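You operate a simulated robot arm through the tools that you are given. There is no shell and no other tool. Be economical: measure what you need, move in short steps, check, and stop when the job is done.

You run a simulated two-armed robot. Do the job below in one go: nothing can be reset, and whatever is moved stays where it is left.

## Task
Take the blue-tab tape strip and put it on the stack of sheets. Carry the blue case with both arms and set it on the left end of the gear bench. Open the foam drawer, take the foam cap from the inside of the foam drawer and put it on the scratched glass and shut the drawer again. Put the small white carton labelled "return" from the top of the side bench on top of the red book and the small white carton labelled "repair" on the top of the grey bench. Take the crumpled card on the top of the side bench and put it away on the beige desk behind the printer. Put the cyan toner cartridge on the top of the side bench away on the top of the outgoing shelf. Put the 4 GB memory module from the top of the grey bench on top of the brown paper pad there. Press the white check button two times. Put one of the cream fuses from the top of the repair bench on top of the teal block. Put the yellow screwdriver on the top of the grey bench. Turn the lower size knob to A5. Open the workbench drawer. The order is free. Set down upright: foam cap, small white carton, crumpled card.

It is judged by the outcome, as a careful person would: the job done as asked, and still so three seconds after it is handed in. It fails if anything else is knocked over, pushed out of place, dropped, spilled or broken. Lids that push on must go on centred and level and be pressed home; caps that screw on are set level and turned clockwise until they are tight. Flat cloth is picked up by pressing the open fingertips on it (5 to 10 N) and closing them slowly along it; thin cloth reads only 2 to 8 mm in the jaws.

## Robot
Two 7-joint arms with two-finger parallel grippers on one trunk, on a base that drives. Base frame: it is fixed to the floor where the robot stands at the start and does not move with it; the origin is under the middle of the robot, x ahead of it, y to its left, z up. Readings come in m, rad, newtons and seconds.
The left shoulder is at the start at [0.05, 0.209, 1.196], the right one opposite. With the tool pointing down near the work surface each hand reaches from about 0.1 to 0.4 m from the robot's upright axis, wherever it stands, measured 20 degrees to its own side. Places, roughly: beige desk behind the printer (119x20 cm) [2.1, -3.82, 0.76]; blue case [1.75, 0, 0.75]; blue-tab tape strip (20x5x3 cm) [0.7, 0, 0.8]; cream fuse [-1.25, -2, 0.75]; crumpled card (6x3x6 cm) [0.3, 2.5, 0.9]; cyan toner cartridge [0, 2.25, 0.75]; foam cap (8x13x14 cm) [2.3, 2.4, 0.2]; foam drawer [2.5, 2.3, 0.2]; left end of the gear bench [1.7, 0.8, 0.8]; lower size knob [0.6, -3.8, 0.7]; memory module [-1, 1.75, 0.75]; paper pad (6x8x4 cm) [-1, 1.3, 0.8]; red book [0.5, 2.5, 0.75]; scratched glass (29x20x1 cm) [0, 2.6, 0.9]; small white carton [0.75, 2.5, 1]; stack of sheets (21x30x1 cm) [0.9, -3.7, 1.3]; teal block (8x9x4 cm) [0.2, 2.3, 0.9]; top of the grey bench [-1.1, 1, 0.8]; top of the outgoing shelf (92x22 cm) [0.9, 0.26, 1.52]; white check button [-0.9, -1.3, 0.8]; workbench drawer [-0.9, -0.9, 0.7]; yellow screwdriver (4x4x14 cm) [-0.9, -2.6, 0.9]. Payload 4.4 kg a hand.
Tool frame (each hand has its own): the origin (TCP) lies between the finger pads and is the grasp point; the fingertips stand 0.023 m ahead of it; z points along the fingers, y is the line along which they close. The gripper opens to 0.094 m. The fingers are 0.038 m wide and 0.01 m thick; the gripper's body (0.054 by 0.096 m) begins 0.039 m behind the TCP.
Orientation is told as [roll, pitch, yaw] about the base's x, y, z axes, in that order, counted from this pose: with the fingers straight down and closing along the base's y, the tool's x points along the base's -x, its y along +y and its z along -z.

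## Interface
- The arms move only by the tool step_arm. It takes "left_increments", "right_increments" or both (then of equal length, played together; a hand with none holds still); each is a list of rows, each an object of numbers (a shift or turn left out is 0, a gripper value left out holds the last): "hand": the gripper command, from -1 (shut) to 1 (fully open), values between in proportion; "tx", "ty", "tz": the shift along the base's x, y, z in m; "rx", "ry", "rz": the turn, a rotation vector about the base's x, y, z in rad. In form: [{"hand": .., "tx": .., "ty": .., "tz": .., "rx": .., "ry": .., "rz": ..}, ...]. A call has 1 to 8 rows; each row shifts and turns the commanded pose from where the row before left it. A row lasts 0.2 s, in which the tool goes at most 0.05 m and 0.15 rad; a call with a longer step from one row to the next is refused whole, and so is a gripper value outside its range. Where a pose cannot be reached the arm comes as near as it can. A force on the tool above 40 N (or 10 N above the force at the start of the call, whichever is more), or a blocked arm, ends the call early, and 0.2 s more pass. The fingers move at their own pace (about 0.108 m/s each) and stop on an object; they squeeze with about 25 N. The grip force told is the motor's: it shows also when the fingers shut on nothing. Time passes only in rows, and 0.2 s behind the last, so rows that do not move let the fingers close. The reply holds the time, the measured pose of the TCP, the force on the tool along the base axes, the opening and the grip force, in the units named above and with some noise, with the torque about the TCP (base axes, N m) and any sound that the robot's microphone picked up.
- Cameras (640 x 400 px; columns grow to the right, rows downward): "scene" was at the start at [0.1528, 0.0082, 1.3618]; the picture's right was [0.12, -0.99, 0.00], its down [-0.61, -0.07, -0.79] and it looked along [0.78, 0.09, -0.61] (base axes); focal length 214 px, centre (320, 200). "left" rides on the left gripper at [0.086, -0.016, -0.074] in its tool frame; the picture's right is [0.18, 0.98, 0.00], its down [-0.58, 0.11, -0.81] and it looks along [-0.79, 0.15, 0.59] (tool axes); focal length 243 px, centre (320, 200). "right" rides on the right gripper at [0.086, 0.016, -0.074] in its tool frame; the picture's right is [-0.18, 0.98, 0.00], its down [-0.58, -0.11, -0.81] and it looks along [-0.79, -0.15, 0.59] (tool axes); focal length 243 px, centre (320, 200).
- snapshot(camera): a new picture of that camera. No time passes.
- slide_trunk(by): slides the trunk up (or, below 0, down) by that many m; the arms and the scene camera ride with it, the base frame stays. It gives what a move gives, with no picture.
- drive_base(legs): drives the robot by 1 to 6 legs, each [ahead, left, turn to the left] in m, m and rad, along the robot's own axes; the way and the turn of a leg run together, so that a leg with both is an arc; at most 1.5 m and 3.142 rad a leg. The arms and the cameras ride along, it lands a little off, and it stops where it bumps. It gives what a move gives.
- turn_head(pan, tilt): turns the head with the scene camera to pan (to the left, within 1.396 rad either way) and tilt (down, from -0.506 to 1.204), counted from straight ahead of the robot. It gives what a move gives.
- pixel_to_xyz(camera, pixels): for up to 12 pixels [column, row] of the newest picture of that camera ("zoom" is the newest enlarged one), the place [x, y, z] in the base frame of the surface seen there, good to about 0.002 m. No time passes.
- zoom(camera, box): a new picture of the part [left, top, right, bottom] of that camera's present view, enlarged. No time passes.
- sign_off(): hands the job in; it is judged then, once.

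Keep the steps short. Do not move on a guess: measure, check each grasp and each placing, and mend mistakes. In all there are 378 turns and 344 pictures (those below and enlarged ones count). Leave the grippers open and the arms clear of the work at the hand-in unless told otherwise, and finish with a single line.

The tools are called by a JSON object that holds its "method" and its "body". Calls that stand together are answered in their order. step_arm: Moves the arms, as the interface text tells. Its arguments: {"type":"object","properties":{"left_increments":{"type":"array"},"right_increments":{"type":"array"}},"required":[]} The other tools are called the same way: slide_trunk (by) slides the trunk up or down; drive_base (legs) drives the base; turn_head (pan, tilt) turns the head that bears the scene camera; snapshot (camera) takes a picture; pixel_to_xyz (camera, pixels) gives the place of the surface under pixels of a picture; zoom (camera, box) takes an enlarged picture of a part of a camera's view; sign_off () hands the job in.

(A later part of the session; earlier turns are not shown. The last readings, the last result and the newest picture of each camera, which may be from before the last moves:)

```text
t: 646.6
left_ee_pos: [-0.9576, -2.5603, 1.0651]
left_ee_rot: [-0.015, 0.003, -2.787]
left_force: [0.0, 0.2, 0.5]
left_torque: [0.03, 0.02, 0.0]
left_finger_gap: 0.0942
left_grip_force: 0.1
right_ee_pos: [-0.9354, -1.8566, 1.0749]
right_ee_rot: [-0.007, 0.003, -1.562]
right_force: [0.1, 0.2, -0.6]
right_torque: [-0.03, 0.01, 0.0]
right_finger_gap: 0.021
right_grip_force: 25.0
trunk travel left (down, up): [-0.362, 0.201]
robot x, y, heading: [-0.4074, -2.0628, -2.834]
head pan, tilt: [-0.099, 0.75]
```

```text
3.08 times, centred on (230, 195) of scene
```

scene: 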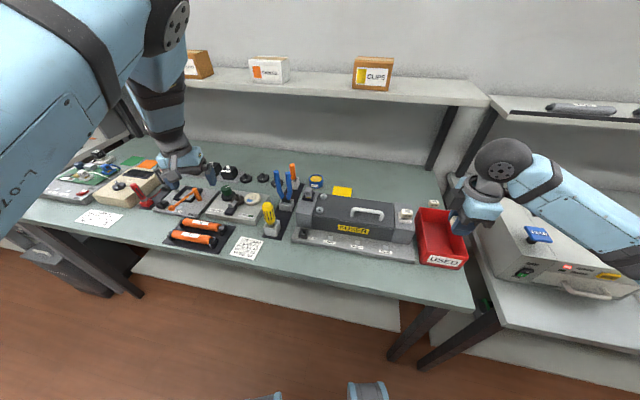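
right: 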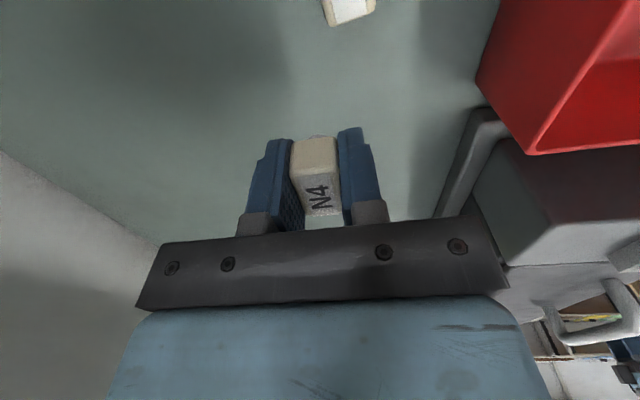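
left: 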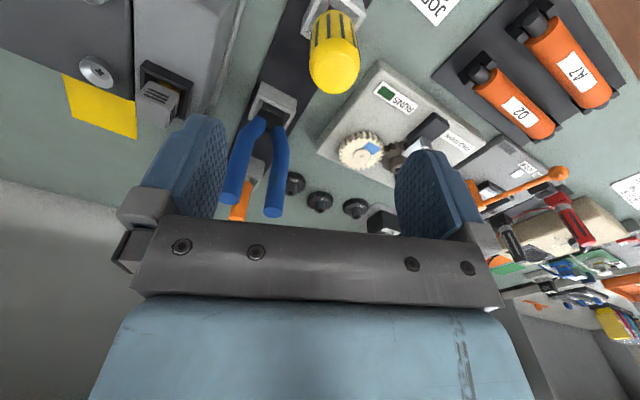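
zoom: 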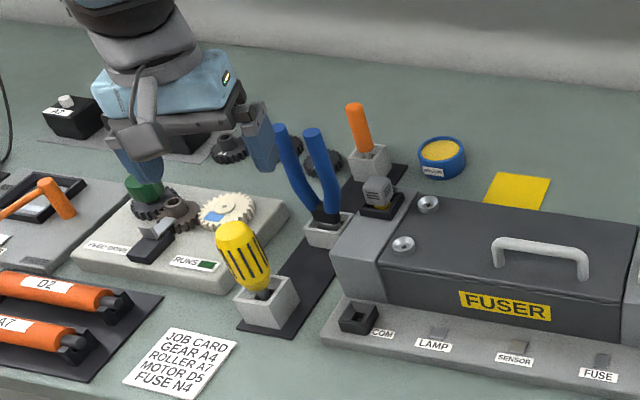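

{"method": "pixel_to_xyz", "body": {"camera": "left", "pixels": [[335, 70], [333, 85], [330, 30], [315, 60], [355, 55], [333, 45], [240, 185], [275, 205], [255, 130]]}}

{"method": "pixel_to_xyz", "body": {"camera": "zoom", "pixels": [[232, 225], [235, 250], [262, 285], [228, 245], [262, 265], [245, 265], [260, 300], [280, 280]]}}

```text
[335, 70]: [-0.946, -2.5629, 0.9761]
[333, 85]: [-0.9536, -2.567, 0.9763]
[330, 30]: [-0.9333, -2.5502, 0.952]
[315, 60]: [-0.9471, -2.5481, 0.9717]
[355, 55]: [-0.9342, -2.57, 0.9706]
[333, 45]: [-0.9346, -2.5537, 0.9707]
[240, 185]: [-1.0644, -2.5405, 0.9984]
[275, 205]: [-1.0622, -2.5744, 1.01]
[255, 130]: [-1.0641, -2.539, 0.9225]
```

```text
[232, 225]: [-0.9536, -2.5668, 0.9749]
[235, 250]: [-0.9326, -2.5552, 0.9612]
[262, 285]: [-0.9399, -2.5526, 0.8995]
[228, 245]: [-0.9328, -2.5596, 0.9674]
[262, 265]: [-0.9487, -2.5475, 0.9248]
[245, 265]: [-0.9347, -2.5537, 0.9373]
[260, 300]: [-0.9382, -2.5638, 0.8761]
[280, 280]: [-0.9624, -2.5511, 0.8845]
```

Screwdriver axis (−0.946, −2.558), top 0.977. Align and lower the left hand to z 0.945; close.

{"method": "step_arm", "body": {"left_increments": [{"tx": 0.0115, "ty": 0.002}, {"tz": -0.04}, {"tz": -0.04}, {"tz": -0.04}, {}], "right_increments": [{"tz": 0.03}, {}, {}, {}, {}]}}

{"method": "snapshot", "body": {"camera": "left"}}

```text
t: 647.8
left_ee_pos: [-0.9494, -2.5628, 0.945]
left_ee_rot: [-0.016, 0.002, -2.788]
left_force: [-0.1, 0.5, 0.3]
left_torque: [0.0, 0.0, 0.01]
left_finger_gap: 0.094
left_grip_force: 0.0
left hand out of reach, approached as far as the arm can: row 1
right_ee_pos: [-0.9364, -1.8552, 1.1037]
right_ee_rot: [-0.004, 0.002, -1.561]
right_force: [-0.1, 1.3, -0.5]
right_torque: [0.02, 0.01, 0.0]
right_finger_gap: 0.021
right_grip_force: 24.9
trunk travel left (down, up): [-0.362, 0.201]
robot x, y, heading: [-0.4122, -2.0652, -2.833]
head pan, tilt: [-0.099, 0.75]
```

```text
124 pictures are left
```

left: 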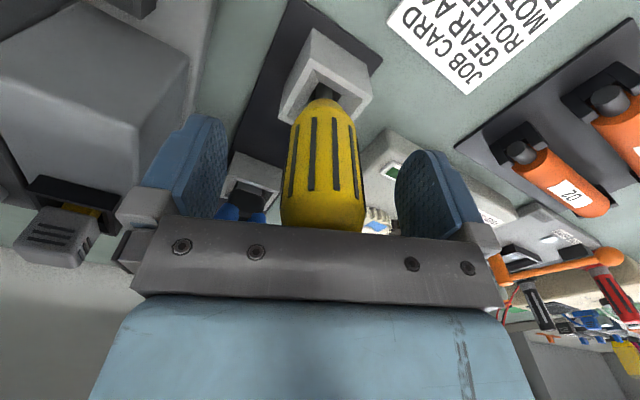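

Handle is well between the fingers. Close, then lift straight up with the trunk.

{"method": "step_arm", "body": {"left_increments": [{"hand": -1}, {}, {}, {}]}}

{"method": "slide_trunk", "body": {"by": 0.19}}

{"method": "snapshot", "body": {"camera": "scene"}}

{"method": "snapshot", "body": {"camera": "left"}}

```text
t: 648.8
left_ee_pos: [-0.9495, -2.5632, 0.943]
left_ee_rot: [-0.016, 0.005, -2.787]
left_force: [-0.3, 0.5, -0.4]
left_torque: [-0.02, 0.04, 0.01]
left_finger_gap: 0.0379
left_grip_force: 24.9
right_ee_pos: [-0.9356, -1.8553, 1.1045]
right_ee_rot: [-0.005, 0.004, -1.561]
right_force: [-0.7, -0.4, 0.0]
right_torque: [0.01, 0.0, 0.03]
right_finger_gap: 0.0213
right_grip_force: 25.3
trunk travel left (down, up): [-0.362, 0.201]
robot x, y, heading: [-0.413, -2.0631, -2.83]
head pan, tilt: [-0.099, 0.75]
```

```text
t: 650.9
left_ee_pos: [-0.948, -2.5615, 1.1348]
left_ee_rot: [-0.016, 0.004, -2.789]
left_force: [0.2, -0.1, -1.7]
left_torque: [0.0, 0.03, 0.0]
left_finger_gap: 0.0382
left_grip_force: 24.9
right_ee_pos: [-0.9358, -1.8566, 1.2935]
right_ee_rot: [-0.006, 0.006, -1.562]
right_force: [0.2, -0.1, -0.1]
right_torque: [0.04, 0.03, 0.01]
right_finger_gap: 0.0212
right_grip_force: 25.4
trunk travel left (down, up): [-0.552, 0.011]
robot x, y, heading: [-0.4099, -2.0638, -2.837]
head pan, tilt: [-0.099, 0.75]
```

```text
123 pictures are left
```

scene: 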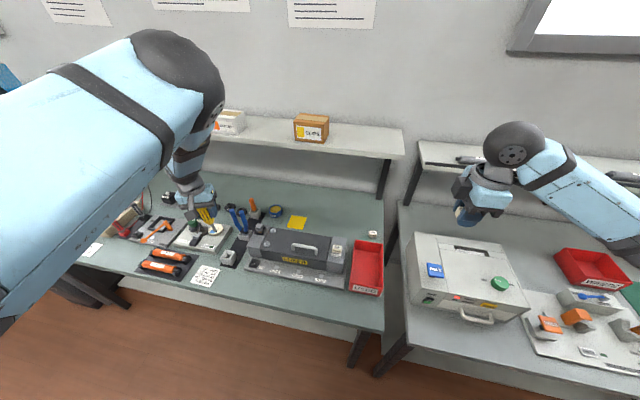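

```text
122 pictures are left
```

left: 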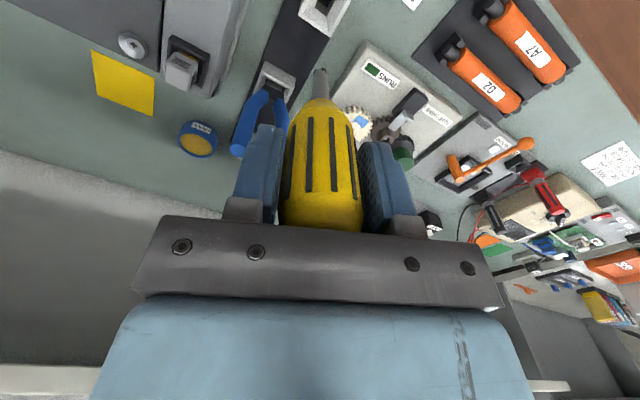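

Screwdriver held (gap 0.038). Back off, face −x squarely, and strafe north to the grey bench.

{"method": "drive_base", "body": {"legs": [[-0.36, 0, 0], [0, 0, -0.3]]}}

{"method": "drive_base", "body": {"legs": [[0, -1.4, 0], [0, -1.45, 0]]}}

{"method": "turn_head", "body": {"pan": -0.2, "tilt": 0.75}}

{"method": "snapshot", "body": {"camera": "scene"}}

```text
t: 654.1
left_ee_pos: [-0.734, -2.2855, 1.1349]
left_ee_rot: [-0.017, 0.003, -3.067]
left_force: [-0.4, -0.2, -1.2]
left_torque: [-0.02, -0.02, -0.06]
left_finger_gap: 0.0378
left_grip_force: 24.7
right_ee_pos: [-0.5245, -1.6097, 1.2941]
right_ee_rot: [-0.004, 0.006, -1.842]
right_force: [-0.9, 0.0, -0.8]
right_torque: [0.03, -0.01, -0.06]
right_finger_gap: 0.0212
right_grip_force: 25.2
trunk travel left (down, up): [-0.552, 0.011]
robot x, y, heading: [-0.0794, -1.9551, -3.12]
head pan, tilt: [-0.099, 0.75]
```

```text
t: 679.4
left_ee_pos: [-0.8252, 0.6103, 1.1349]
left_ee_rot: [-0.014, 0.005, -3.081]
left_force: [0.0, -0.2, 0.0]
left_torque: [0.0, -0.03, -0.01]
left_finger_gap: 0.0384
left_grip_force: 24.8
right_ee_pos: [-0.6061, 1.283, 1.2946]
right_ee_rot: [-0.006, 0.005, -1.856]
right_force: [0.2, -1.1, -0.3]
right_torque: [-0.04, 0.0, 0.04]
right_finger_gap: 0.0211
right_grip_force: 25.2
trunk travel left (down, up): [-0.552, 0.011]
robot x, y, heading: [-0.1639, 0.9326, -3.128]
head pan, tilt: [-0.099, 0.75]
```

```text
t: 680.0
left_ee_pos: [-0.8247, 0.6102, 1.1341]
left_ee_rot: [-0.016, 0.004, -3.082]
left_force: [-0.4, 1.1, -0.6]
left_torque: [0.02, 0.01, 0.0]
left_finger_gap: 0.0382
left_grip_force: 25.2
right_ee_pos: [-0.6069, 1.2833, 1.2941]
right_ee_rot: [-0.006, 0.005, -1.856]
right_force: [0.4, -0.2, 0.1]
right_torque: [0.0, 0.01, 0.0]
right_finger_gap: 0.0213
right_grip_force: 24.8
trunk travel left (down, up): [-0.552, 0.011]
robot x, y, heading: [-0.1638, 0.9314, -3.132]
head pan, tilt: [-0.201, 0.75]
```

```text
121 pictures are left
```

scene: 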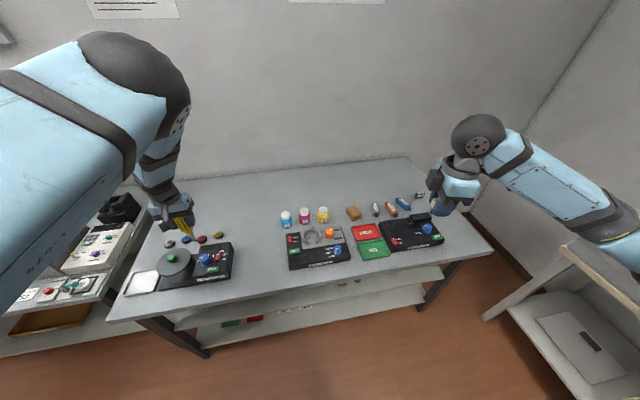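

At the grey bench. Zoom in for the pad, memory modules and free space.

{"method": "zoom", "body": {"camera": "scene", "box": [270, 180, 450, 280]}}

{"method": "pixel_to_xyz", "body": {"camera": "scene", "pixels": [[353, 212], [420, 195], [416, 193], [250, 200], [270, 205], [240, 215], [260, 230], [355, 190], [430, 200], [345, 217], [360, 216], [250, 185]]}}

```text
3.56 times, centred on (360, 230) of scene
```

zoom: 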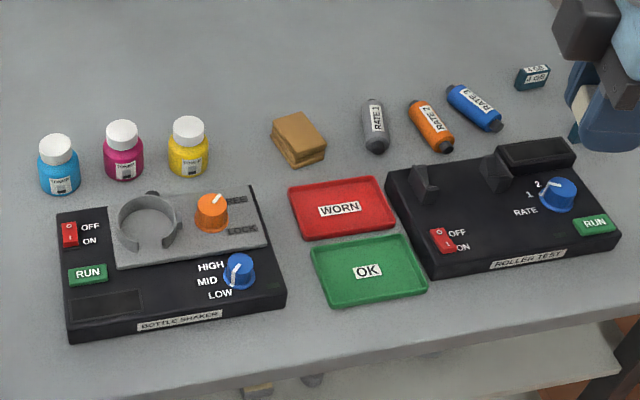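

```text
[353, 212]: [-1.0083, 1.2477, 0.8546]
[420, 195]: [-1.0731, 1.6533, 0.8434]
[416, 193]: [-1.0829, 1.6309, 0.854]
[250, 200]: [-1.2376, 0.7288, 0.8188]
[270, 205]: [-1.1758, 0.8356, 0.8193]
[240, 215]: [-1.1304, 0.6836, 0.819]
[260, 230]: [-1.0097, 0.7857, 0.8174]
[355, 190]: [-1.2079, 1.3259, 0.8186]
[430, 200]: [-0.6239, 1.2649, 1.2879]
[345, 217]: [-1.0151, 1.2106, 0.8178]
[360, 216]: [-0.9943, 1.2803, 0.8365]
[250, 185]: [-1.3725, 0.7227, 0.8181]
```

Free lane for the screwdriver: y≈0.81, x −0.95…−1.2 (bench z 0.818). Shift the base, pitch the left tool forward so the screwdriver lies nearly level.

{"method": "drive_base", "body": {"legs": [[0.15, -0.2, 0]]}}

{"method": "step_arm", "body": {"left_increments": [{"ry": 0.14}, {"ry": 0.14}, {"ry": 0.14}, {"ry": 0.14}, {"ry": 0.14}, {"ry": 0.14}, {"ry": 0.14}, {"ry": 0.14}]}}

{"method": "slide_trunk", "body": {"by": -0.2}}

{"method": "snapshot", "body": {"camera": "scene"}}

```text
t: 682.4
left_ee_pos: [-0.9765, 0.8076, 1.1339]
left_ee_rot: [-0.015, 0.003, -3.089]
left_force: [-0.6, 0.3, 0.2]
left_torque: [0.02, -0.02, -0.02]
left_finger_gap: 0.0381
left_grip_force: 25.1
right_ee_pos: [-0.7539, 1.4805, 1.2948]
right_ee_rot: [-0.005, 0.005, -1.864]
right_force: [-0.5, -0.4, -0.1]
right_torque: [0.01, 0.0, 0.03]
right_finger_gap: 0.0211
right_grip_force: 24.9
trunk travel left (down, up): [-0.552, 0.011]
robot x, y, heading: [-0.3101, 1.1241, -3.136]
head pan, tilt: [-0.201, 0.75]
```

```text
t: 684.2
left_ee_pos: [-0.9921, 0.778, 1.1295]
left_ee_rot: [-0.12, -1.115, -3.024]
left_force: [0.0, 0.2, -0.1]
left_torque: [0.02, 0.0, 0.04]
left_finger_gap: 0.0382
left_grip_force: 25.0
left hand out of reach, approached as far as the arm can: row 2, 3, 4, 5, 6
right_ee_pos: [-0.7544, 1.4802, 1.295]
right_ee_rot: [-0.006, 0.006, -1.865]
right_force: [-1.0, 0.0, -0.2]
right_torque: [0.01, 0.02, 0.01]
right_finger_gap: 0.0211
right_grip_force: 25.2
trunk travel left (down, up): [-0.552, 0.011]
robot x, y, heading: [-0.3133, 1.1237, -3.135]
head pan, tilt: [-0.201, 0.75]
```

```text
t: 686.3
left_ee_pos: [-0.9911, 0.778, 0.9305]
left_ee_rot: [-0.123, -1.114, -3.023]
left_force: [-0.6, -0.5, -0.6]
left_torque: [-0.01, 0.05, 0.01]
left_finger_gap: 0.0378
left_grip_force: 25.1
right_ee_pos: [-0.7536, 1.4806, 1.0941]
right_ee_rot: [-0.005, 0.004, -1.865]
right_force: [-0.4, 0.8, 0.2]
right_torque: [0.01, -0.01, -0.01]
right_finger_gap: 0.0211
right_grip_force: 24.9
trunk travel left (down, up): [-0.352, 0.211]
robot x, y, heading: [-0.3158, 1.1262, -3.138]
head pan, tilt: [-0.201, 0.75]
```

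```text
119 pictures are left
```

scene: 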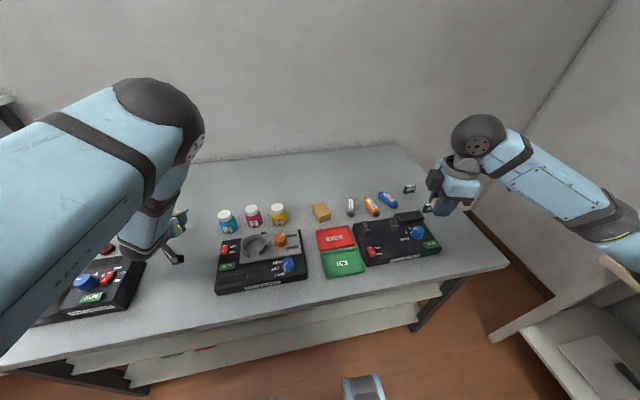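

The gripper camera is beneath the tool when pitched, so I use a pitch of 1.0 rad: the tip touches at TCP z≈0.878. Lower to that.

{"method": "step_arm", "body": {"left_increments": [{"ry": -0.11}, {"tz": -0.02}, {"tz": -0.02}, {"tz": -0.006}, {"tz": -0.004}, {"tz": -0.003}, {}]}}

{"method": "zoom", "body": {"camera": "scene", "box": [100, 170, 260, 300]}}

{"method": "snapshot", "body": {"camera": "left"}}

```text
t: 687.9
left_ee_pos: [-0.9901, 0.7777, 0.8784]
left_ee_rot: [-0.097, -1.007, -3.045]
left_force: [1.6, -2.0, 8.3]
left_torque: [-0.16, 0.66, 0.26]
left_finger_gap: 0.0382
left_grip_force: 24.5
right_ee_pos: [-0.753, 1.4804, 1.0937]
right_ee_rot: [-0.007, 0.002, -1.864]
right_force: [-0.8, -0.6, -0.1]
right_torque: [0.01, 0.05, -0.01]
right_finger_gap: 0.0213
right_grip_force: 24.8
trunk travel left (down, up): [-0.352, 0.211]
robot x, y, heading: [-0.3123, 1.1269, -3.14]
head pan, tilt: [-0.201, 0.75]
```

```text
3.08 times, centred on (180, 235) of scene
```

zoom: 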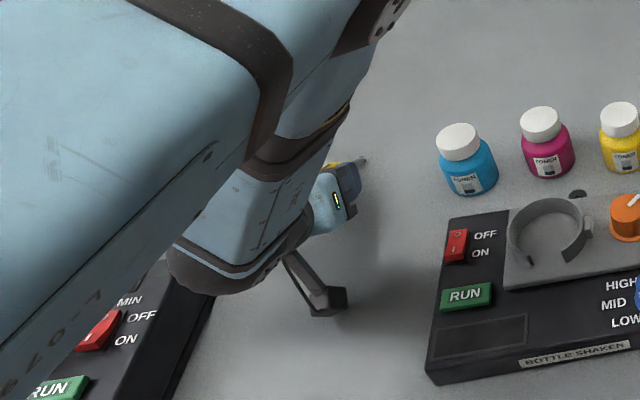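

```text
117 pictures are left
```

left: 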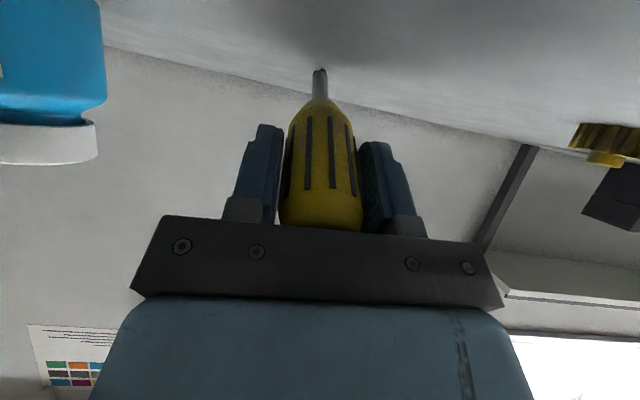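

Tip rests on the bench. Open, let it settle, then rise.

{"method": "step_arm", "body": {"left_increments": [{"hand": 0.3}, {}, {}, {"tz": 0.03}, {"tz": 0.04}, {"tz": 0.04}, {"tz": 0.04}]}}

{"method": "snapshot", "body": {"camera": "left"}}

{"method": "snapshot", "body": {"camera": "scene"}}

```text
t: 689.5
left_ee_pos: [-0.995, 0.7668, 1.0304]
left_ee_rot: [-0.102, -1.004, -3.043]
left_force: [0.4, 0.0, -0.1]
left_torque: [0.01, 0.02, 0.03]
left_finger_gap: 0.0612
left_grip_force: 0.1
left hand out of reach, approached as far as the arm can: row 5, 6, 7
right_ee_pos: [-0.7531, 1.4805, 1.0949]
right_ee_rot: [-0.008, 0.004, -1.863]
right_force: [0.2, -0.6, -0.7]
right_torque: [0.02, 0.03, 0.0]
right_finger_gap: 0.0212
right_grip_force: 25.3
trunk travel left (down, up): [-0.352, 0.211]
robot x, y, heading: [-0.3121, 1.1263, -3.133]
head pan, tilt: [-0.201, 0.75]
```

```text
116 pictures are left
```

left: 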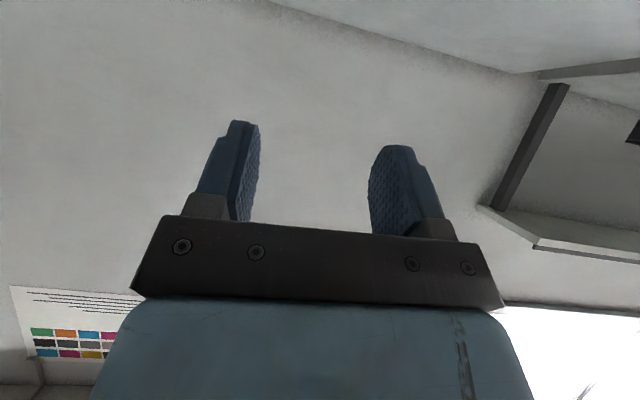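

```text
115 pictures are left
```

scene: 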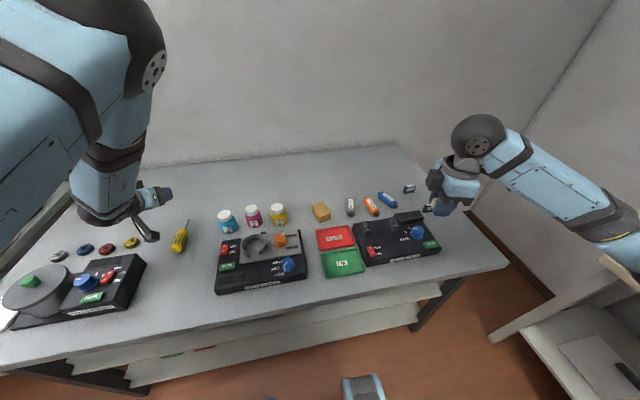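

Screwdriver lies on the grey bench. Now the memory modules: zoom at (410,188).

{"method": "zoom", "body": {"camera": "scene", "box": [290, 160, 450, 260]}}

{"method": "snapshot", "body": {"camera": "right"}}

```text
4.00 times, centred on (370, 210) of scene
```

zoom: 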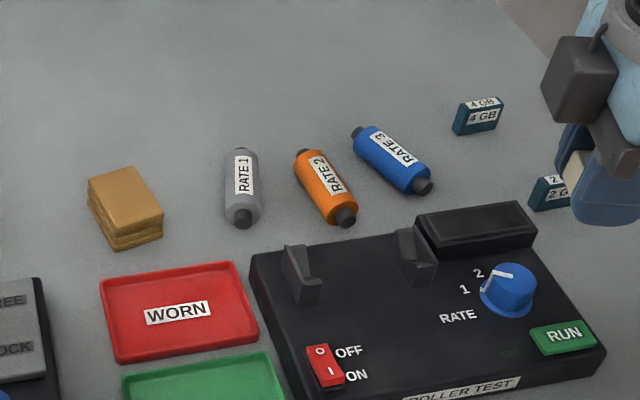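

```text
113 pictures are left
```

right: 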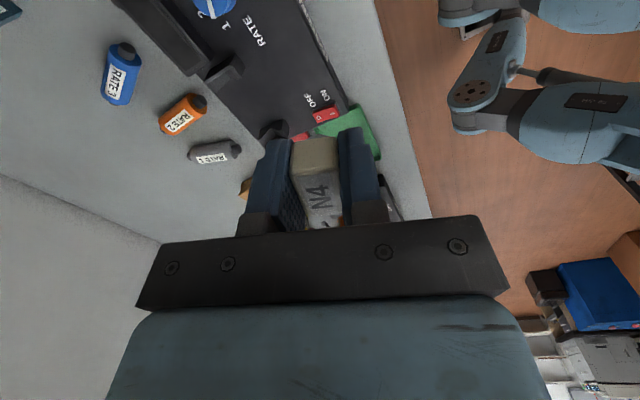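

{"method": "pixel_to_xyz", "body": {"camera": "zoom", "pixels": [[460, 103], [500, 100], [457, 132], [497, 128], [480, 103], [480, 118], [128, 185], [90, 185], [160, 210], [115, 225], [125, 245]]}}

```text
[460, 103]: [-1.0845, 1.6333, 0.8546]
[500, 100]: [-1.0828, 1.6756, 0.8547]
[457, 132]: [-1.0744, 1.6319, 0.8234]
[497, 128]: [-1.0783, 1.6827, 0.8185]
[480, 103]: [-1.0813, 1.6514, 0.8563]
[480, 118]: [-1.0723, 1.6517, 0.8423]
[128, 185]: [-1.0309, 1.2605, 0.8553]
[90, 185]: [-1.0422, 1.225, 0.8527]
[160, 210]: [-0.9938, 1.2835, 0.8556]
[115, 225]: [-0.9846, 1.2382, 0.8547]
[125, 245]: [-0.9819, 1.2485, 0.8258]
```

4 GB module: x −1.085…−1.073, y 1.632–1.678, z to 0.855; pad centre (−1.018, 1.255), top 0.855. First the fuse to the teal block (my right hand is busy with it). Level the left hand, then go to the side bench.

{"method": "step_arm", "body": {"left_increments": [{"ry": -0.14, "tx": 0.03}, {"ry": -0.14, "tx": 0.04}, {"ry": -0.14, "tx": 0.04}, {"ry": -0.14, "tx": 0.04}, {"ry": -0.14, "tx": 0.04}, {"ry": -0.14, "tx": 0.04}, {"ry": -0.14, "tx": 0.04}, {"tx": 0.04}]}}

{"method": "drive_base", "body": {"legs": [[-0.12, 0, 0], [0, 0, -1.57]]}}

{"method": "drive_base", "body": {"legs": [[0.5, -0.3, 0]]}}

{"method": "turn_head", "body": {"pan": -0.2, "tilt": 0.75}}

{"method": "snapshot", "body": {"camera": "scene"}}

```text
t: 691.3
left_ee_pos: [-0.689, 0.739, 1.0248]
left_ee_rot: [-0.024, -0.019, -3.08]
left_force: [-0.6, 0.2, 0.5]
left_torque: [-0.05, 0.03, -0.04]
left_finger_gap: 0.061
left_grip_force: 0.1
left hand out of reach, approached as far as the arm can: row 1, 2, 3, 5, 7
right_ee_pos: [-0.7541, 1.4803, 1.0951]
right_ee_rot: [-0.005, 0.003, -1.863]
right_force: [-0.3, 0.2, -0.2]
right_torque: [0.01, -0.01, -0.02]
right_finger_gap: 0.0214
right_grip_force: 24.7
trunk travel left (down, up): [-0.352, 0.211]
robot x, y, heading: [-0.3096, 1.1253, -3.132]
head pan, tilt: [-0.201, 0.75]
```

```text
t: 696.5
left_ee_pos: [-0.5701, 1.5213, 1.0236]
left_ee_rot: [-0.027, -0.027, 1.594]
left_force: [-0.3, 0.0, 0.5]
left_torque: [0.0, -0.02, 0.0]
left_finger_gap: 0.061
left_grip_force: 0.1
right_ee_pos: [0.1745, 1.5511, 1.0937]
right_ee_rot: [-0.006, 0.004, 2.803]
right_force: [0.5, 0.4, 0.4]
right_torque: [0.05, 0.01, -0.01]
right_finger_gap: 0.0212
right_grip_force: 24.6
trunk travel left (down, up): [-0.352, 0.211]
robot x, y, heading: [-0.1993, 1.1255, 1.528]
head pan, tilt: [-0.201, 0.75]
```

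```text
t: 699.8
left_ee_pos: [-0.2558, 2.0123, 1.0244]
left_ee_rot: [-0.028, -0.025, 1.59]
left_force: [0.1, -0.1, 0.6]
left_torque: [0.01, -0.03, -0.02]
left_finger_gap: 0.061
left_grip_force: 0.0
right_ee_pos: [0.4911, 2.041, 1.0947]
right_ee_rot: [-0.004, 0.004, 2.802]
right_force: [-0.1, -0.3, 0.0]
right_torque: [-0.01, 0.0, -0.04]
right_finger_gap: 0.0209
right_grip_force: 25.4
trunk travel left (down, up): [-0.352, 0.211]
robot x, y, heading: [0.1133, 1.6191, 1.532]
head pan, tilt: [-0.201, 0.75]
```

```text
t: 700.4
left_ee_pos: [-0.2561, 2.0122, 1.0251]
left_ee_rot: [-0.028, -0.024, 1.593]
left_force: [-0.1, 0.3, -0.3]
left_torque: [-0.01, -0.01, 0.03]
left_finger_gap: 0.061
left_grip_force: 0.2
right_ee_pos: [0.4896, 2.0412, 1.0936]
right_ee_rot: [-0.005, 0.003, 2.802]
right_force: [0.7, 0.5, -0.2]
right_torque: [0.01, 0.02, 0.0]
right_finger_gap: 0.0212
right_grip_force: 24.4
trunk travel left (down, up): [-0.352, 0.211]
robot x, y, heading: [0.1162, 1.6124, 1.534]
head pan, tilt: [-0.201, 0.75]
```

```text
112 pictures are left
```

scene: 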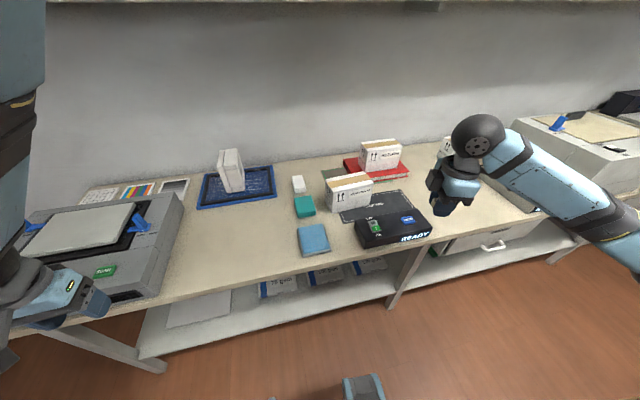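

{"method": "zoom", "body": {"camera": "scene", "box": [270, 160, 390, 260]}}

{"method": "pixel_to_xyz", "body": {"camera": "scene", "pixels": [[305, 204], [298, 198], [310, 197], [314, 210], [300, 213], [299, 184], [340, 195]]}}

{"method": "drive_base", "body": {"legs": [[0.14, 0, 0.03]]}}

```text
4.00 times, centred on (330, 210) of scene
```

zoom: 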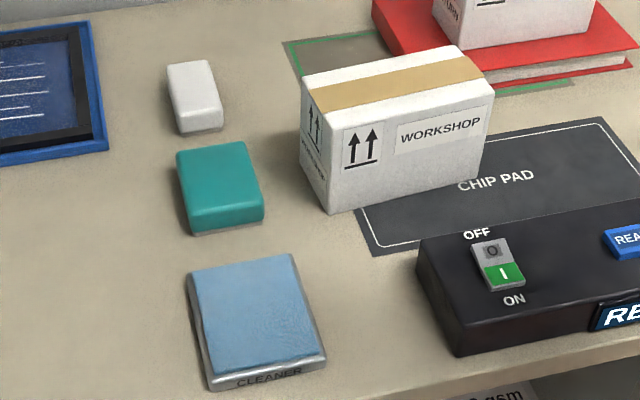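

```text
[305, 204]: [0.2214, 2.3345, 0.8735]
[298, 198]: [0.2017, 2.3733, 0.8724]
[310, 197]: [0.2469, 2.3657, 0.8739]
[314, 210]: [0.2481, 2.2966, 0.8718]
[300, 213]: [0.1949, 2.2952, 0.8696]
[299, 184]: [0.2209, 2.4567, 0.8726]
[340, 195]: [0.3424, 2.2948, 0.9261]
```

```text
t: 701.7
left_ee_pos: [-0.2637, 2.1351, 1.0246]
left_ee_rot: [-0.029, -0.025, 1.621]
left_force: [-0.7, -0.6, -0.3]
left_torque: [-0.02, -0.02, 0.0]
left_finger_gap: 0.0609
left_grip_force: 0.1
right_ee_pos: [0.4805, 2.1841, 1.0935]
right_ee_rot: [-0.005, 0.006, 2.83]
right_force: [0.8, 0.4, -0.4]
right_torque: [-0.01, -0.01, 0.0]
right_finger_gap: 0.0212
right_grip_force: 25.2
trunk travel left (down, up): [-0.352, 0.211]
robot x, y, heading: [0.1136, 1.7516, 1.559]
head pan, tilt: [-0.201, 0.75]
```

Teal block centre (0.221, 2.333), top 0.873. Move the fuse over it.

{"method": "step_arm", "body": {"right_increments": [{"tx": -0.033, "ty": 0.0187}, {"tx": -0.033, "ty": 0.0187}, {"tx": -0.033, "ty": 0.0187}, {"tx": -0.033, "ty": 0.0187}, {"tx": -0.033, "ty": 0.0187}, {"tx": -0.033, "ty": 0.0187}, {"tx": -0.033, "ty": 0.0187}, {"tx": -0.0285, "ty": 0.0181}]}}

{"method": "step_arm", "body": {"right_increments": [{"tz": -0.045}, {"tz": -0.045}, {"tz": -0.045}, {"tz": -0.04}, {}]}}

{"method": "zoom", "body": {"camera": "scene", "box": [250, 150, 410, 280]}}

```text
t: 703.5
left_ee_pos: [-0.2622, 2.1358, 1.0234]
left_ee_rot: [-0.03, -0.024, 1.62]
left_force: [0.0, 0.4, -1.1]
left_torque: [-0.01, 0.0, -0.02]
left_finger_gap: 0.0612
left_grip_force: 0.0
right_ee_pos: [0.2193, 2.3333, 1.0936]
right_ee_rot: [-0.006, 0.005, 2.831]
right_force: [-0.6, 0.2, -0.6]
right_torque: [-0.01, -0.01, 0.01]
right_finger_gap: 0.0211
right_grip_force: 24.9
trunk travel left (down, up): [-0.352, 0.211]
robot x, y, heading: [0.1161, 1.7479, 1.557]
head pan, tilt: [-0.201, 0.75]
```

```text
t: 704.7
left_ee_pos: [-0.2636, 2.1347, 1.0254]
left_ee_rot: [-0.028, -0.023, 1.619]
left_force: [0.4, 0.2, 0.9]
left_torque: [0.0, 0.0, -0.02]
left_finger_gap: 0.0613
left_grip_force: 0.1
right_ee_pos: [0.2214, 2.335, 0.9205]
right_ee_rot: [-0.005, 0.003, 2.831]
right_force: [0.3, 0.2, 0.0]
right_torque: [-0.02, -0.01, -0.01]
right_finger_gap: 0.0213
right_grip_force: 24.9
trunk travel left (down, up): [-0.352, 0.211]
robot x, y, heading: [0.1171, 1.7474, 1.557]
head pan, tilt: [-0.201, 0.75]
```

```text
3.08 times, centred on (330, 215) of scene
```

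zoom: 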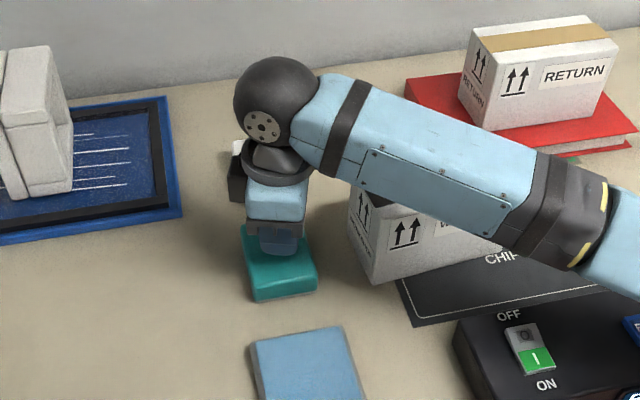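

{"method": "step_arm", "body": {"right_increments": [{"tz": -0.01}, {"tz": -0.006}, {"tz": -0.003}, {"tz": -0.002}, {}]}}

```text
t: 705.9
left_ee_pos: [-0.2635, 2.1326, 1.0262]
left_ee_rot: [-0.029, -0.025, 1.619]
left_force: [0.4, 0.4, 0.7]
left_torque: [-0.02, 0.01, 0.01]
left_finger_gap: 0.0609
left_grip_force: 0.0
right_ee_pos: [0.2211, 2.3337, 0.9006]
right_ee_rot: [-0.009, 0.004, 2.829]
right_force: [3.4, 4.0, 18.1]
right_torque: [0.06, -0.01, 0.03]
right_finger_gap: 0.0211
right_grip_force: 25.1
trunk travel left (down, up): [-0.352, 0.211]
robot x, y, heading: [0.115, 1.7511, 1.559]
head pan, tilt: [-0.201, 0.75]
```

Contact. Release slightly and rise.

{"method": "step_arm", "body": {"right_increments": [{"tz": 0.001}, {"hand": -0.1}, {}, {"tz": 0.03}, {"tz": 0.045}, {"tz": 0.045}, {"tz": 0.045}]}}

{"method": "zoom", "body": {"camera": "scene", "box": [250, 150, 410, 280]}}

```text
t: 707.5
left_ee_pos: [-0.2634, 2.1339, 1.0254]
left_ee_rot: [-0.028, -0.027, 1.619]
left_force: [-0.2, 0.9, 0.3]
left_torque: [-0.01, 0.0, 0.03]
left_finger_gap: 0.0611
left_grip_force: 0.0
right_ee_pos: [0.2225, 2.3349, 1.064]
right_ee_rot: [-0.006, 0.004, 2.829]
right_force: [0.7, -0.6, 0.3]
right_torque: [0.0, -0.03, 0.02]
right_finger_gap: 0.0424
right_grip_force: 0.2
trunk travel left (down, up): [-0.352, 0.211]
robot x, y, heading: [0.1209, 1.7508, 1.556]
head pan, tilt: [-0.201, 0.75]
```

```text
3.08 times, centred on (330, 215) of scene
```

zoom: 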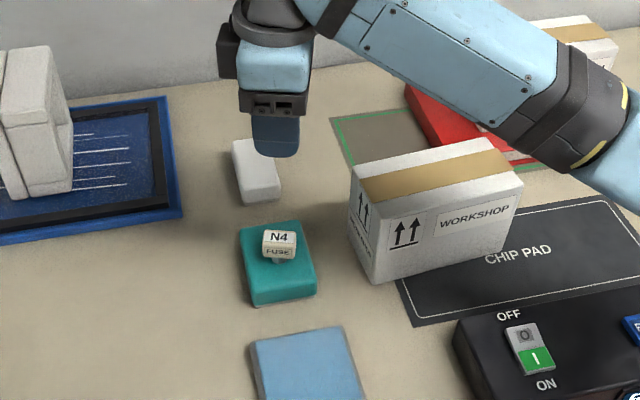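

Fuse N4 sits on the teal block. Now the REPAIR carton: open the right hand, raise slightly, and strafe right.

{"method": "step_arm", "body": {"right_increments": [{"tz": 0.04, "hand": 1}, {"ty": -0.04, "rz": 0.1}, {"ty": -0.04, "rz": 0.1}, {"ty": -0.04, "rz": 0.1}]}}

{"method": "drive_base", "body": {"legs": [[-0.05, -0.72, 0]]}}

{"method": "turn_head", "body": {"pan": -0.3, "tilt": 0.7}}

{"method": "snapshot", "body": {"camera": "scene"}}

```text
t: 708.5
left_ee_pos: [-0.2621, 2.1329, 1.0269]
left_ee_rot: [-0.028, -0.026, 1.619]
left_force: [0.5, 0.4, -1.0]
left_torque: [0.04, 0.01, -0.01]
left_finger_gap: 0.0609
left_grip_force: 0.1
right_ee_pos: [0.2215, 2.2115, 1.1046]
right_ee_rot: [-0.005, 0.005, 3.129]
right_force: [0.6, -0.4, 1.4]
right_torque: [0.03, -0.03, -0.03]
right_finger_gap: 0.0941
right_grip_force: 0.0
trunk travel left (down, up): [-0.352, 0.211]
robot x, y, heading: [0.1204, 1.752, 1.556]
head pan, tilt: [-0.201, 0.75]
```

```text
t: 715.3
left_ee_pos: [0.4601, 2.0742, 1.0256]
left_ee_rot: [-0.032, -0.026, 1.617]
left_force: [0.2, 0.0, 0.3]
left_torque: [-0.02, 0.03, 0.03]
left_finger_gap: 0.0611
left_grip_force: 0.2
right_ee_pos: [0.946, 2.1501, 1.1049]
right_ee_rot: [-0.008, 0.008, 3.125]
right_force: [-0.3, -0.5, 0.8]
right_torque: [-0.01, 0.0, 0.03]
right_finger_gap: 0.0941
right_grip_force: 0.1
trunk travel left (down, up): [-0.352, 0.211]
robot x, y, heading: [0.843, 1.6917, 1.553]
head pan, tilt: [-0.201, 0.75]
stopped in leg 1: the robot was blocked; the commanded pose is now the measured one
```

```text
t: 716.0
left_ee_pos: [0.4601, 2.0741, 1.025]
left_ee_rot: [-0.029, -0.028, 1.619]
left_force: [0.8, -0.6, -0.7]
left_torque: [0.02, -0.02, 0.03]
left_finger_gap: 0.0613
left_grip_force: 0.1
right_ee_pos: [0.9447, 2.1494, 1.106]
right_ee_rot: [-0.007, 0.007, 3.126]
right_force: [-0.2, 0.2, -0.3]
right_torque: [-0.01, 0.03, -0.01]
right_finger_gap: 0.094
right_grip_force: 0.2
trunk travel left (down, up): [-0.352, 0.211]
robot x, y, heading: [0.8423, 1.6897, 1.551]
head pan, tilt: [-0.3, 0.7]
```

```text
108 pictures are left
```

scene: 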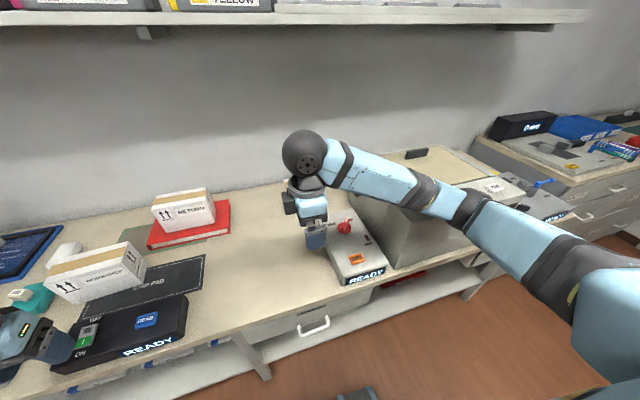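

My right elbow touches the dryer. Raise the trunk 0.2 so it clears, move forward with a left turn, and look at the carton.

{"method": "slide_trunk", "body": {"by": 0.2}}

{"method": "drive_base", "body": {"legs": [[0.1, 0.0, 0], [0, 0, 0.35]]}}

{"method": "turn_head", "body": {"pan": -0.55, "tilt": 0.75}}

{"method": "snapshot", "body": {"camera": "scene"}}

```text
t: 718.1
left_ee_pos: [0.4615, 2.0756, 1.2243]
left_ee_rot: [-0.025, -0.025, 1.617]
left_force: [-0.5, -0.6, -0.1]
left_torque: [-0.01, 0.01, -0.03]
left_finger_gap: 0.061
left_grip_force: 0.0
right_ee_pos: [0.9474, 2.155, 1.3044]
right_ee_rot: [-0.004, 0.004, 3.128]
right_force: [-0.3, -0.4, -0.1]
right_torque: [-0.02, 0.0, 0.02]
right_finger_gap: 0.0938
right_grip_force: 0.0
trunk travel left (down, up): [-0.552, 0.011]
robot x, y, heading: [0.8421, 1.689, 1.553]
head pan, tilt: [-0.3, 0.7]
```

```text
t: 720.4
left_ee_pos: [0.354, 2.0208, 1.2247]
left_ee_rot: [-0.029, -0.024, 1.967]
left_force: [0.8, -0.4, -0.2]
left_torque: [0.03, -0.02, -0.03]
left_finger_gap: 0.061
left_grip_force: 0.1
right_ee_pos: [0.7838, 2.2611, 1.3034]
right_ee_rot: [-0.006, 0.005, -2.807]
right_force: [0.4, 0.7, -0.1]
right_torque: [0.0, -0.02, -0.03]
right_finger_gap: 0.094
right_grip_force: 0.0
trunk travel left (down, up): [-0.552, 0.011]
robot x, y, heading: [0.8392, 1.7918, 1.904]
head pan, tilt: [-0.3, 0.7]
```

```text
t: 721.1
left_ee_pos: [0.3537, 2.0219, 1.2237]
left_ee_rot: [-0.031, -0.026, 1.967]
left_force: [-0.1, 0.3, 0.0]
left_torque: [0.01, 0.0, 0.01]
left_finger_gap: 0.0613
left_grip_force: 0.1
right_ee_pos: [0.7835, 2.2608, 1.3036]
right_ee_rot: [-0.004, 0.006, -2.806]
right_force: [-0.2, -0.4, 0.3]
right_torque: [0.0, 0.0, 0.02]
right_finger_gap: 0.094
right_grip_force: 0.1
trunk travel left (down, up): [-0.552, 0.011]
robot x, y, heading: [0.8438, 1.7924, 1.91]
head pan, tilt: [-0.55, 0.75]
```

```text
107 pictures are left
```

scene: 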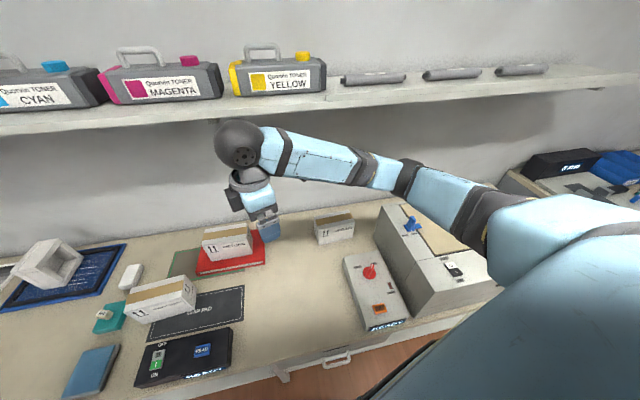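

{"method": "zoom", "body": {"camera": "scene", "box": [280, 190, 380, 260]}}

{"method": "pixel_to_xyz", "body": {"camera": "zoom", "pixels": [[235, 180], [430, 130], [260, 265], [470, 215], [215, 225], [350, 175], [250, 330], [400, 290]]}}

{"method": "pixel_to_xyz", "body": {"camera": "scene", "pixels": [[300, 108], [300, 100], [420, 98], [440, 175], [370, 160]]}}

```text
5.71 times, centred on (330, 225) of scene
```

zoom: 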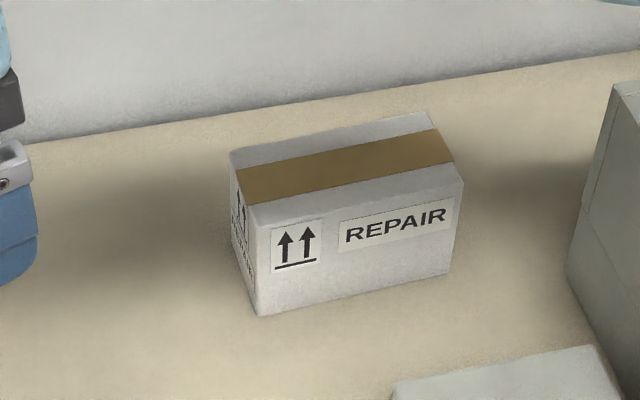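

```text
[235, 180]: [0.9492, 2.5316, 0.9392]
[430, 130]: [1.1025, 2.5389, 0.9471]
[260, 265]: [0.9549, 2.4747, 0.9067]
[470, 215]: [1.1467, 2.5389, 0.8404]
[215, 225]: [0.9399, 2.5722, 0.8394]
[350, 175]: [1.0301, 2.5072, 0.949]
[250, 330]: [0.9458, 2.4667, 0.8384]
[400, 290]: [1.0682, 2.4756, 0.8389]
```

```text
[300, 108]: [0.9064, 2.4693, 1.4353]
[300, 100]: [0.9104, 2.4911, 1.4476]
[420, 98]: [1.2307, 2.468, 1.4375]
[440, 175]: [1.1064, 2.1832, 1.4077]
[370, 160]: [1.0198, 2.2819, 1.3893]
```

REPAIR carton centre (1.027, 2.514), y 2.475–2.555, top 0.949; the wall shelf's edge is at y 2.468, z 1.43, so I come in low. Lower and align first.

{"method": "step_arm", "body": {"right_increments": [{"tx": 0.031, "ty": 0.01, "tz": -0.03, "rz": -0.042}, {"tx": 0.031, "ty": 0.01, "tz": -0.03, "rz": -0.042}, {"tx": 0.031, "ty": 0.01, "tz": -0.03, "rz": -0.042}, {"tx": 0.031, "ty": 0.01, "tz": -0.03, "rz": -0.042}, {"tx": 0.031, "ty": 0.01, "tz": -0.03, "rz": -0.042}, {"tx": 0.031, "ty": 0.01, "tz": -0.03, "rz": -0.042}, {"tx": 0.031, "ty": 0.01, "tz": -0.03, "rz": -0.042}, {"tx": 0.027, "ty": 0.01, "tz": -0.03, "rz": -0.042}]}}

{"method": "step_arm", "body": {"right_increments": [{"ty": 0.04}, {"ty": 0.04}, {"ty": 0.04}, {"ty": 0.045}, {"ty": 0.01}, {}]}}

{"method": "snapshot", "body": {"camera": "right"}}

{"method": "snapshot", "body": {"camera": "scene"}}

```text
t: 722.9
left_ee_pos: [0.3549, 2.0217, 1.2253]
left_ee_rot: [-0.028, -0.024, 1.965]
left_force: [-0.2, 0.7, 0.3]
left_torque: [0.01, 0.02, 0.03]
left_finger_gap: 0.0612
left_grip_force: 0.0
right_ee_pos: [1.0293, 2.3421, 1.062]
right_ee_rot: [-0.006, 0.003, 3.139]
right_force: [-0.6, -0.6, -0.9]
right_torque: [-0.02, 0.01, -0.02]
right_finger_gap: 0.0941
right_grip_force: 0.0
trunk travel left (down, up): [-0.552, 0.011]
robot x, y, heading: [0.8457, 1.7861, 1.901]
head pan, tilt: [-0.55, 0.75]
```

```text
t: 724.3
left_ee_pos: [0.3536, 2.0212, 1.2253]
left_ee_rot: [-0.03, -0.023, 1.966]
left_force: [-0.1, -0.7, -0.3]
left_torque: [-0.01, -0.05, 0.01]
left_finger_gap: 0.0609
left_grip_force: 0.1
right_ee_pos: [1.0271, 2.5142, 1.0649]
right_ee_rot: [-0.005, 0.005, 3.139]
right_force: [0.0, 0.0, 0.1]
right_torque: [0.01, 0.05, 0.02]
right_finger_gap: 0.0941
right_grip_force: 0.1
trunk travel left (down, up): [-0.552, 0.011]
robot x, y, heading: [0.8433, 1.7912, 1.906]
head pan, tilt: [-0.55, 0.75]
```

```text
105 pictures are left
```

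right: 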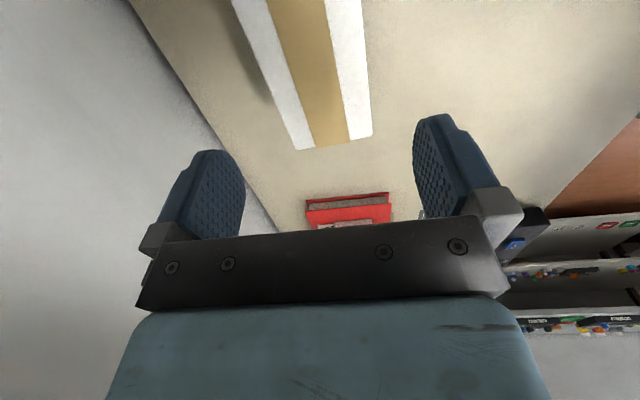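

```text
104 pictures are left
```

scene: 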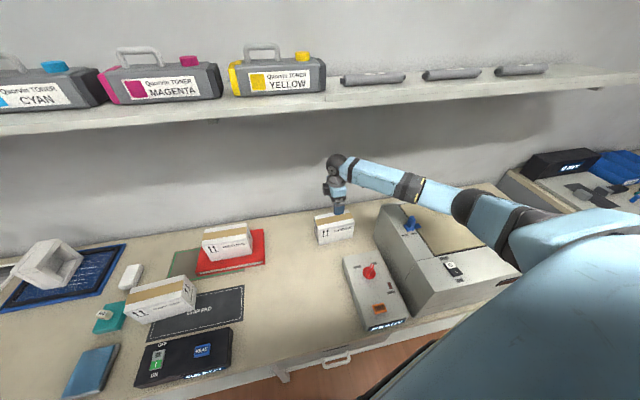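

Centred. Lower to z 0.92, close, lift.

{"method": "step_arm", "body": {"right_increments": [{"tz": -0.04}, {"tz": -0.04}, {"tz": -0.04}, {"tz": -0.025}, {"hand": -1}, {}, {}, {}]}}

{"method": "step_arm", "body": {"right_increments": [{"tz": 0.03}, {"tz": 0.03}, {"tz": 0.02, "ty": -0.03}, {"ty": -0.045}, {"ty": -0.045}, {"ty": -0.045}, {"ty": -0.045, "tz": 0.02}, {"ty": -0.04, "tz": 0.03}]}}

{"method": "snapshot", "body": {"camera": "scene"}}

```text
t: 726.1
left_ee_pos: [0.353, 2.0206, 1.2256]
left_ee_rot: [-0.028, -0.023, 1.965]
left_force: [-0.6, 0.1, -0.4]
left_torque: [-0.01, -0.02, -0.02]
left_finger_gap: 0.0611
left_grip_force: 0.0
right_ee_pos: [1.0284, 2.5142, 0.9187]
right_ee_rot: [-0.006, 0.006, 3.141]
right_force: [0.6, -0.1, 5.0]
right_torque: [-0.29, -0.06, 0.26]
right_finger_gap: 0.0809
right_grip_force: 24.9
trunk travel left (down, up): [-0.552, 0.011]
robot x, y, heading: [0.8418, 1.7878, 1.906]
head pan, tilt: [-0.55, 0.75]
```

```text
t: 727.9
left_ee_pos: [0.3533, 2.0217, 1.2256]
left_ee_rot: [-0.029, -0.026, 1.969]
left_force: [-0.2, 0.3, 0.5]
left_torque: [0.05, 0.02, 0.0]
left_finger_gap: 0.061
left_grip_force: 0.1
right_ee_pos: [1.0294, 2.2633, 1.0506]
right_ee_rot: [-0.007, 0.004, 3.139]
right_force: [0.6, 0.1, -3.9]
right_torque: [0.0, -0.02, -0.02]
right_finger_gap: 0.0801
right_grip_force: 25.0
trunk travel left (down, up): [-0.552, 0.011]
robot x, y, heading: [0.8423, 1.7908, 1.905]
head pan, tilt: [-0.55, 0.75]
```

```text
103 pictures are left
```

scene: 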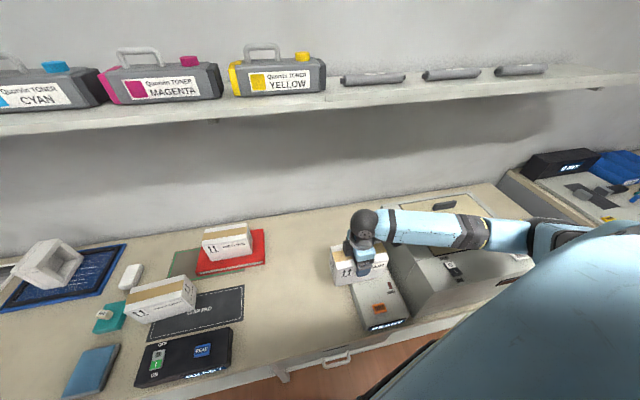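

REPAIR carton held. Raise it, back off, turn to face −x, and drive to the grey bench.

{"method": "step_arm", "body": {"right_increments": [{"tz": 0.045}, {"tz": 0.045}, {"tz": 0.03, "ty": -0.03}]}}

{"method": "drive_base", "body": {"legs": [[-0.3, 0, 0]]}}

{"method": "drive_base", "body": {"legs": [[0, 0, 1.235]]}}

{"method": "drive_base", "body": {"legs": [[1.1, 0, 0]]}}

```text
t: 728.7
left_ee_pos: [0.3529, 2.021, 1.226]
left_ee_rot: [-0.03, -0.024, 1.968]
left_force: [0.4, 0.1, -0.6]
left_torque: [0.0, 0.01, -0.01]
left_finger_gap: 0.0614
left_grip_force: 0.1
right_ee_pos: [1.0284, 2.2344, 1.1707]
right_ee_rot: [-0.004, 0.006, 3.14]
right_force: [0.2, -0.9, -3.8]
right_torque: [0.01, -0.02, 0.01]
right_finger_gap: 0.0804
right_grip_force: 25.1
trunk travel left (down, up): [-0.552, 0.011]
robot x, y, heading: [0.8409, 1.7888, 1.904]
head pan, tilt: [-0.55, 0.75]
```

```text
t: 730.8
left_ee_pos: [0.4491, 1.749, 1.225]
left_ee_rot: [-0.028, -0.022, 1.964]
left_force: [0.3, 0.4, 0.4]
left_torque: [0.01, 0.0, 0.0]
left_finger_gap: 0.0612
left_grip_force: 0.0
right_ee_pos: [1.1248, 1.96, 1.1699]
right_ee_rot: [-0.003, 0.006, 3.136]
right_force: [-0.6, 0.0, -3.9]
right_torque: [0.0, 0.03, -0.03]
right_finger_gap: 0.08
right_grip_force: 24.8
trunk travel left (down, up): [-0.552, 0.011]
robot x, y, heading: [0.9369, 1.511, 1.901]
head pan, tilt: [-0.55, 0.75]
```

```text
t: 734.2
left_ee_pos: [0.553, 1.1321, 1.2244]
left_ee_rot: [-0.028, -0.023, -3.092]
left_force: [-0.4, 0.0, -0.3]
left_torque: [0.01, -0.02, -0.04]
left_finger_gap: 0.0609
left_grip_force: 0.1
right_ee_pos: [0.5828, 1.8405, 1.1716]
right_ee_rot: [-0.007, 0.005, -1.921]
right_force: [-0.1, 0.0, -4.0]
right_torque: [-0.04, 0.0, 0.01]
right_finger_gap: 0.0801
right_grip_force: 25.7
trunk travel left (down, up): [-0.552, 0.011]
robot x, y, heading: [0.9396, 1.513, 3.125]
head pan, tilt: [-0.55, 0.75]
```

```text
t: 739.9
left_ee_pos: [-0.5426, 1.1091, 1.2254]
left_ee_rot: [-0.03, -0.023, -3.052]
left_force: [0.1, 0.3, 0.3]
left_torque: [0.0, 0.02, -0.02]
left_finger_gap: 0.061
left_grip_force: 0.0
right_ee_pos: [-0.5451, 1.8168, 1.1701]
right_ee_rot: [-0.007, 0.005, -1.878]
right_force: [0.6, 0.4, -4.5]
right_torque: [0.01, 0.02, 0.02]
right_finger_gap: 0.0799
right_grip_force: 25.1
trunk travel left (down, up): [-0.552, 0.011]
robot x, y, heading: [-0.1748, 1.5073, -3.11]
head pan, tilt: [-0.55, 0.75]
```

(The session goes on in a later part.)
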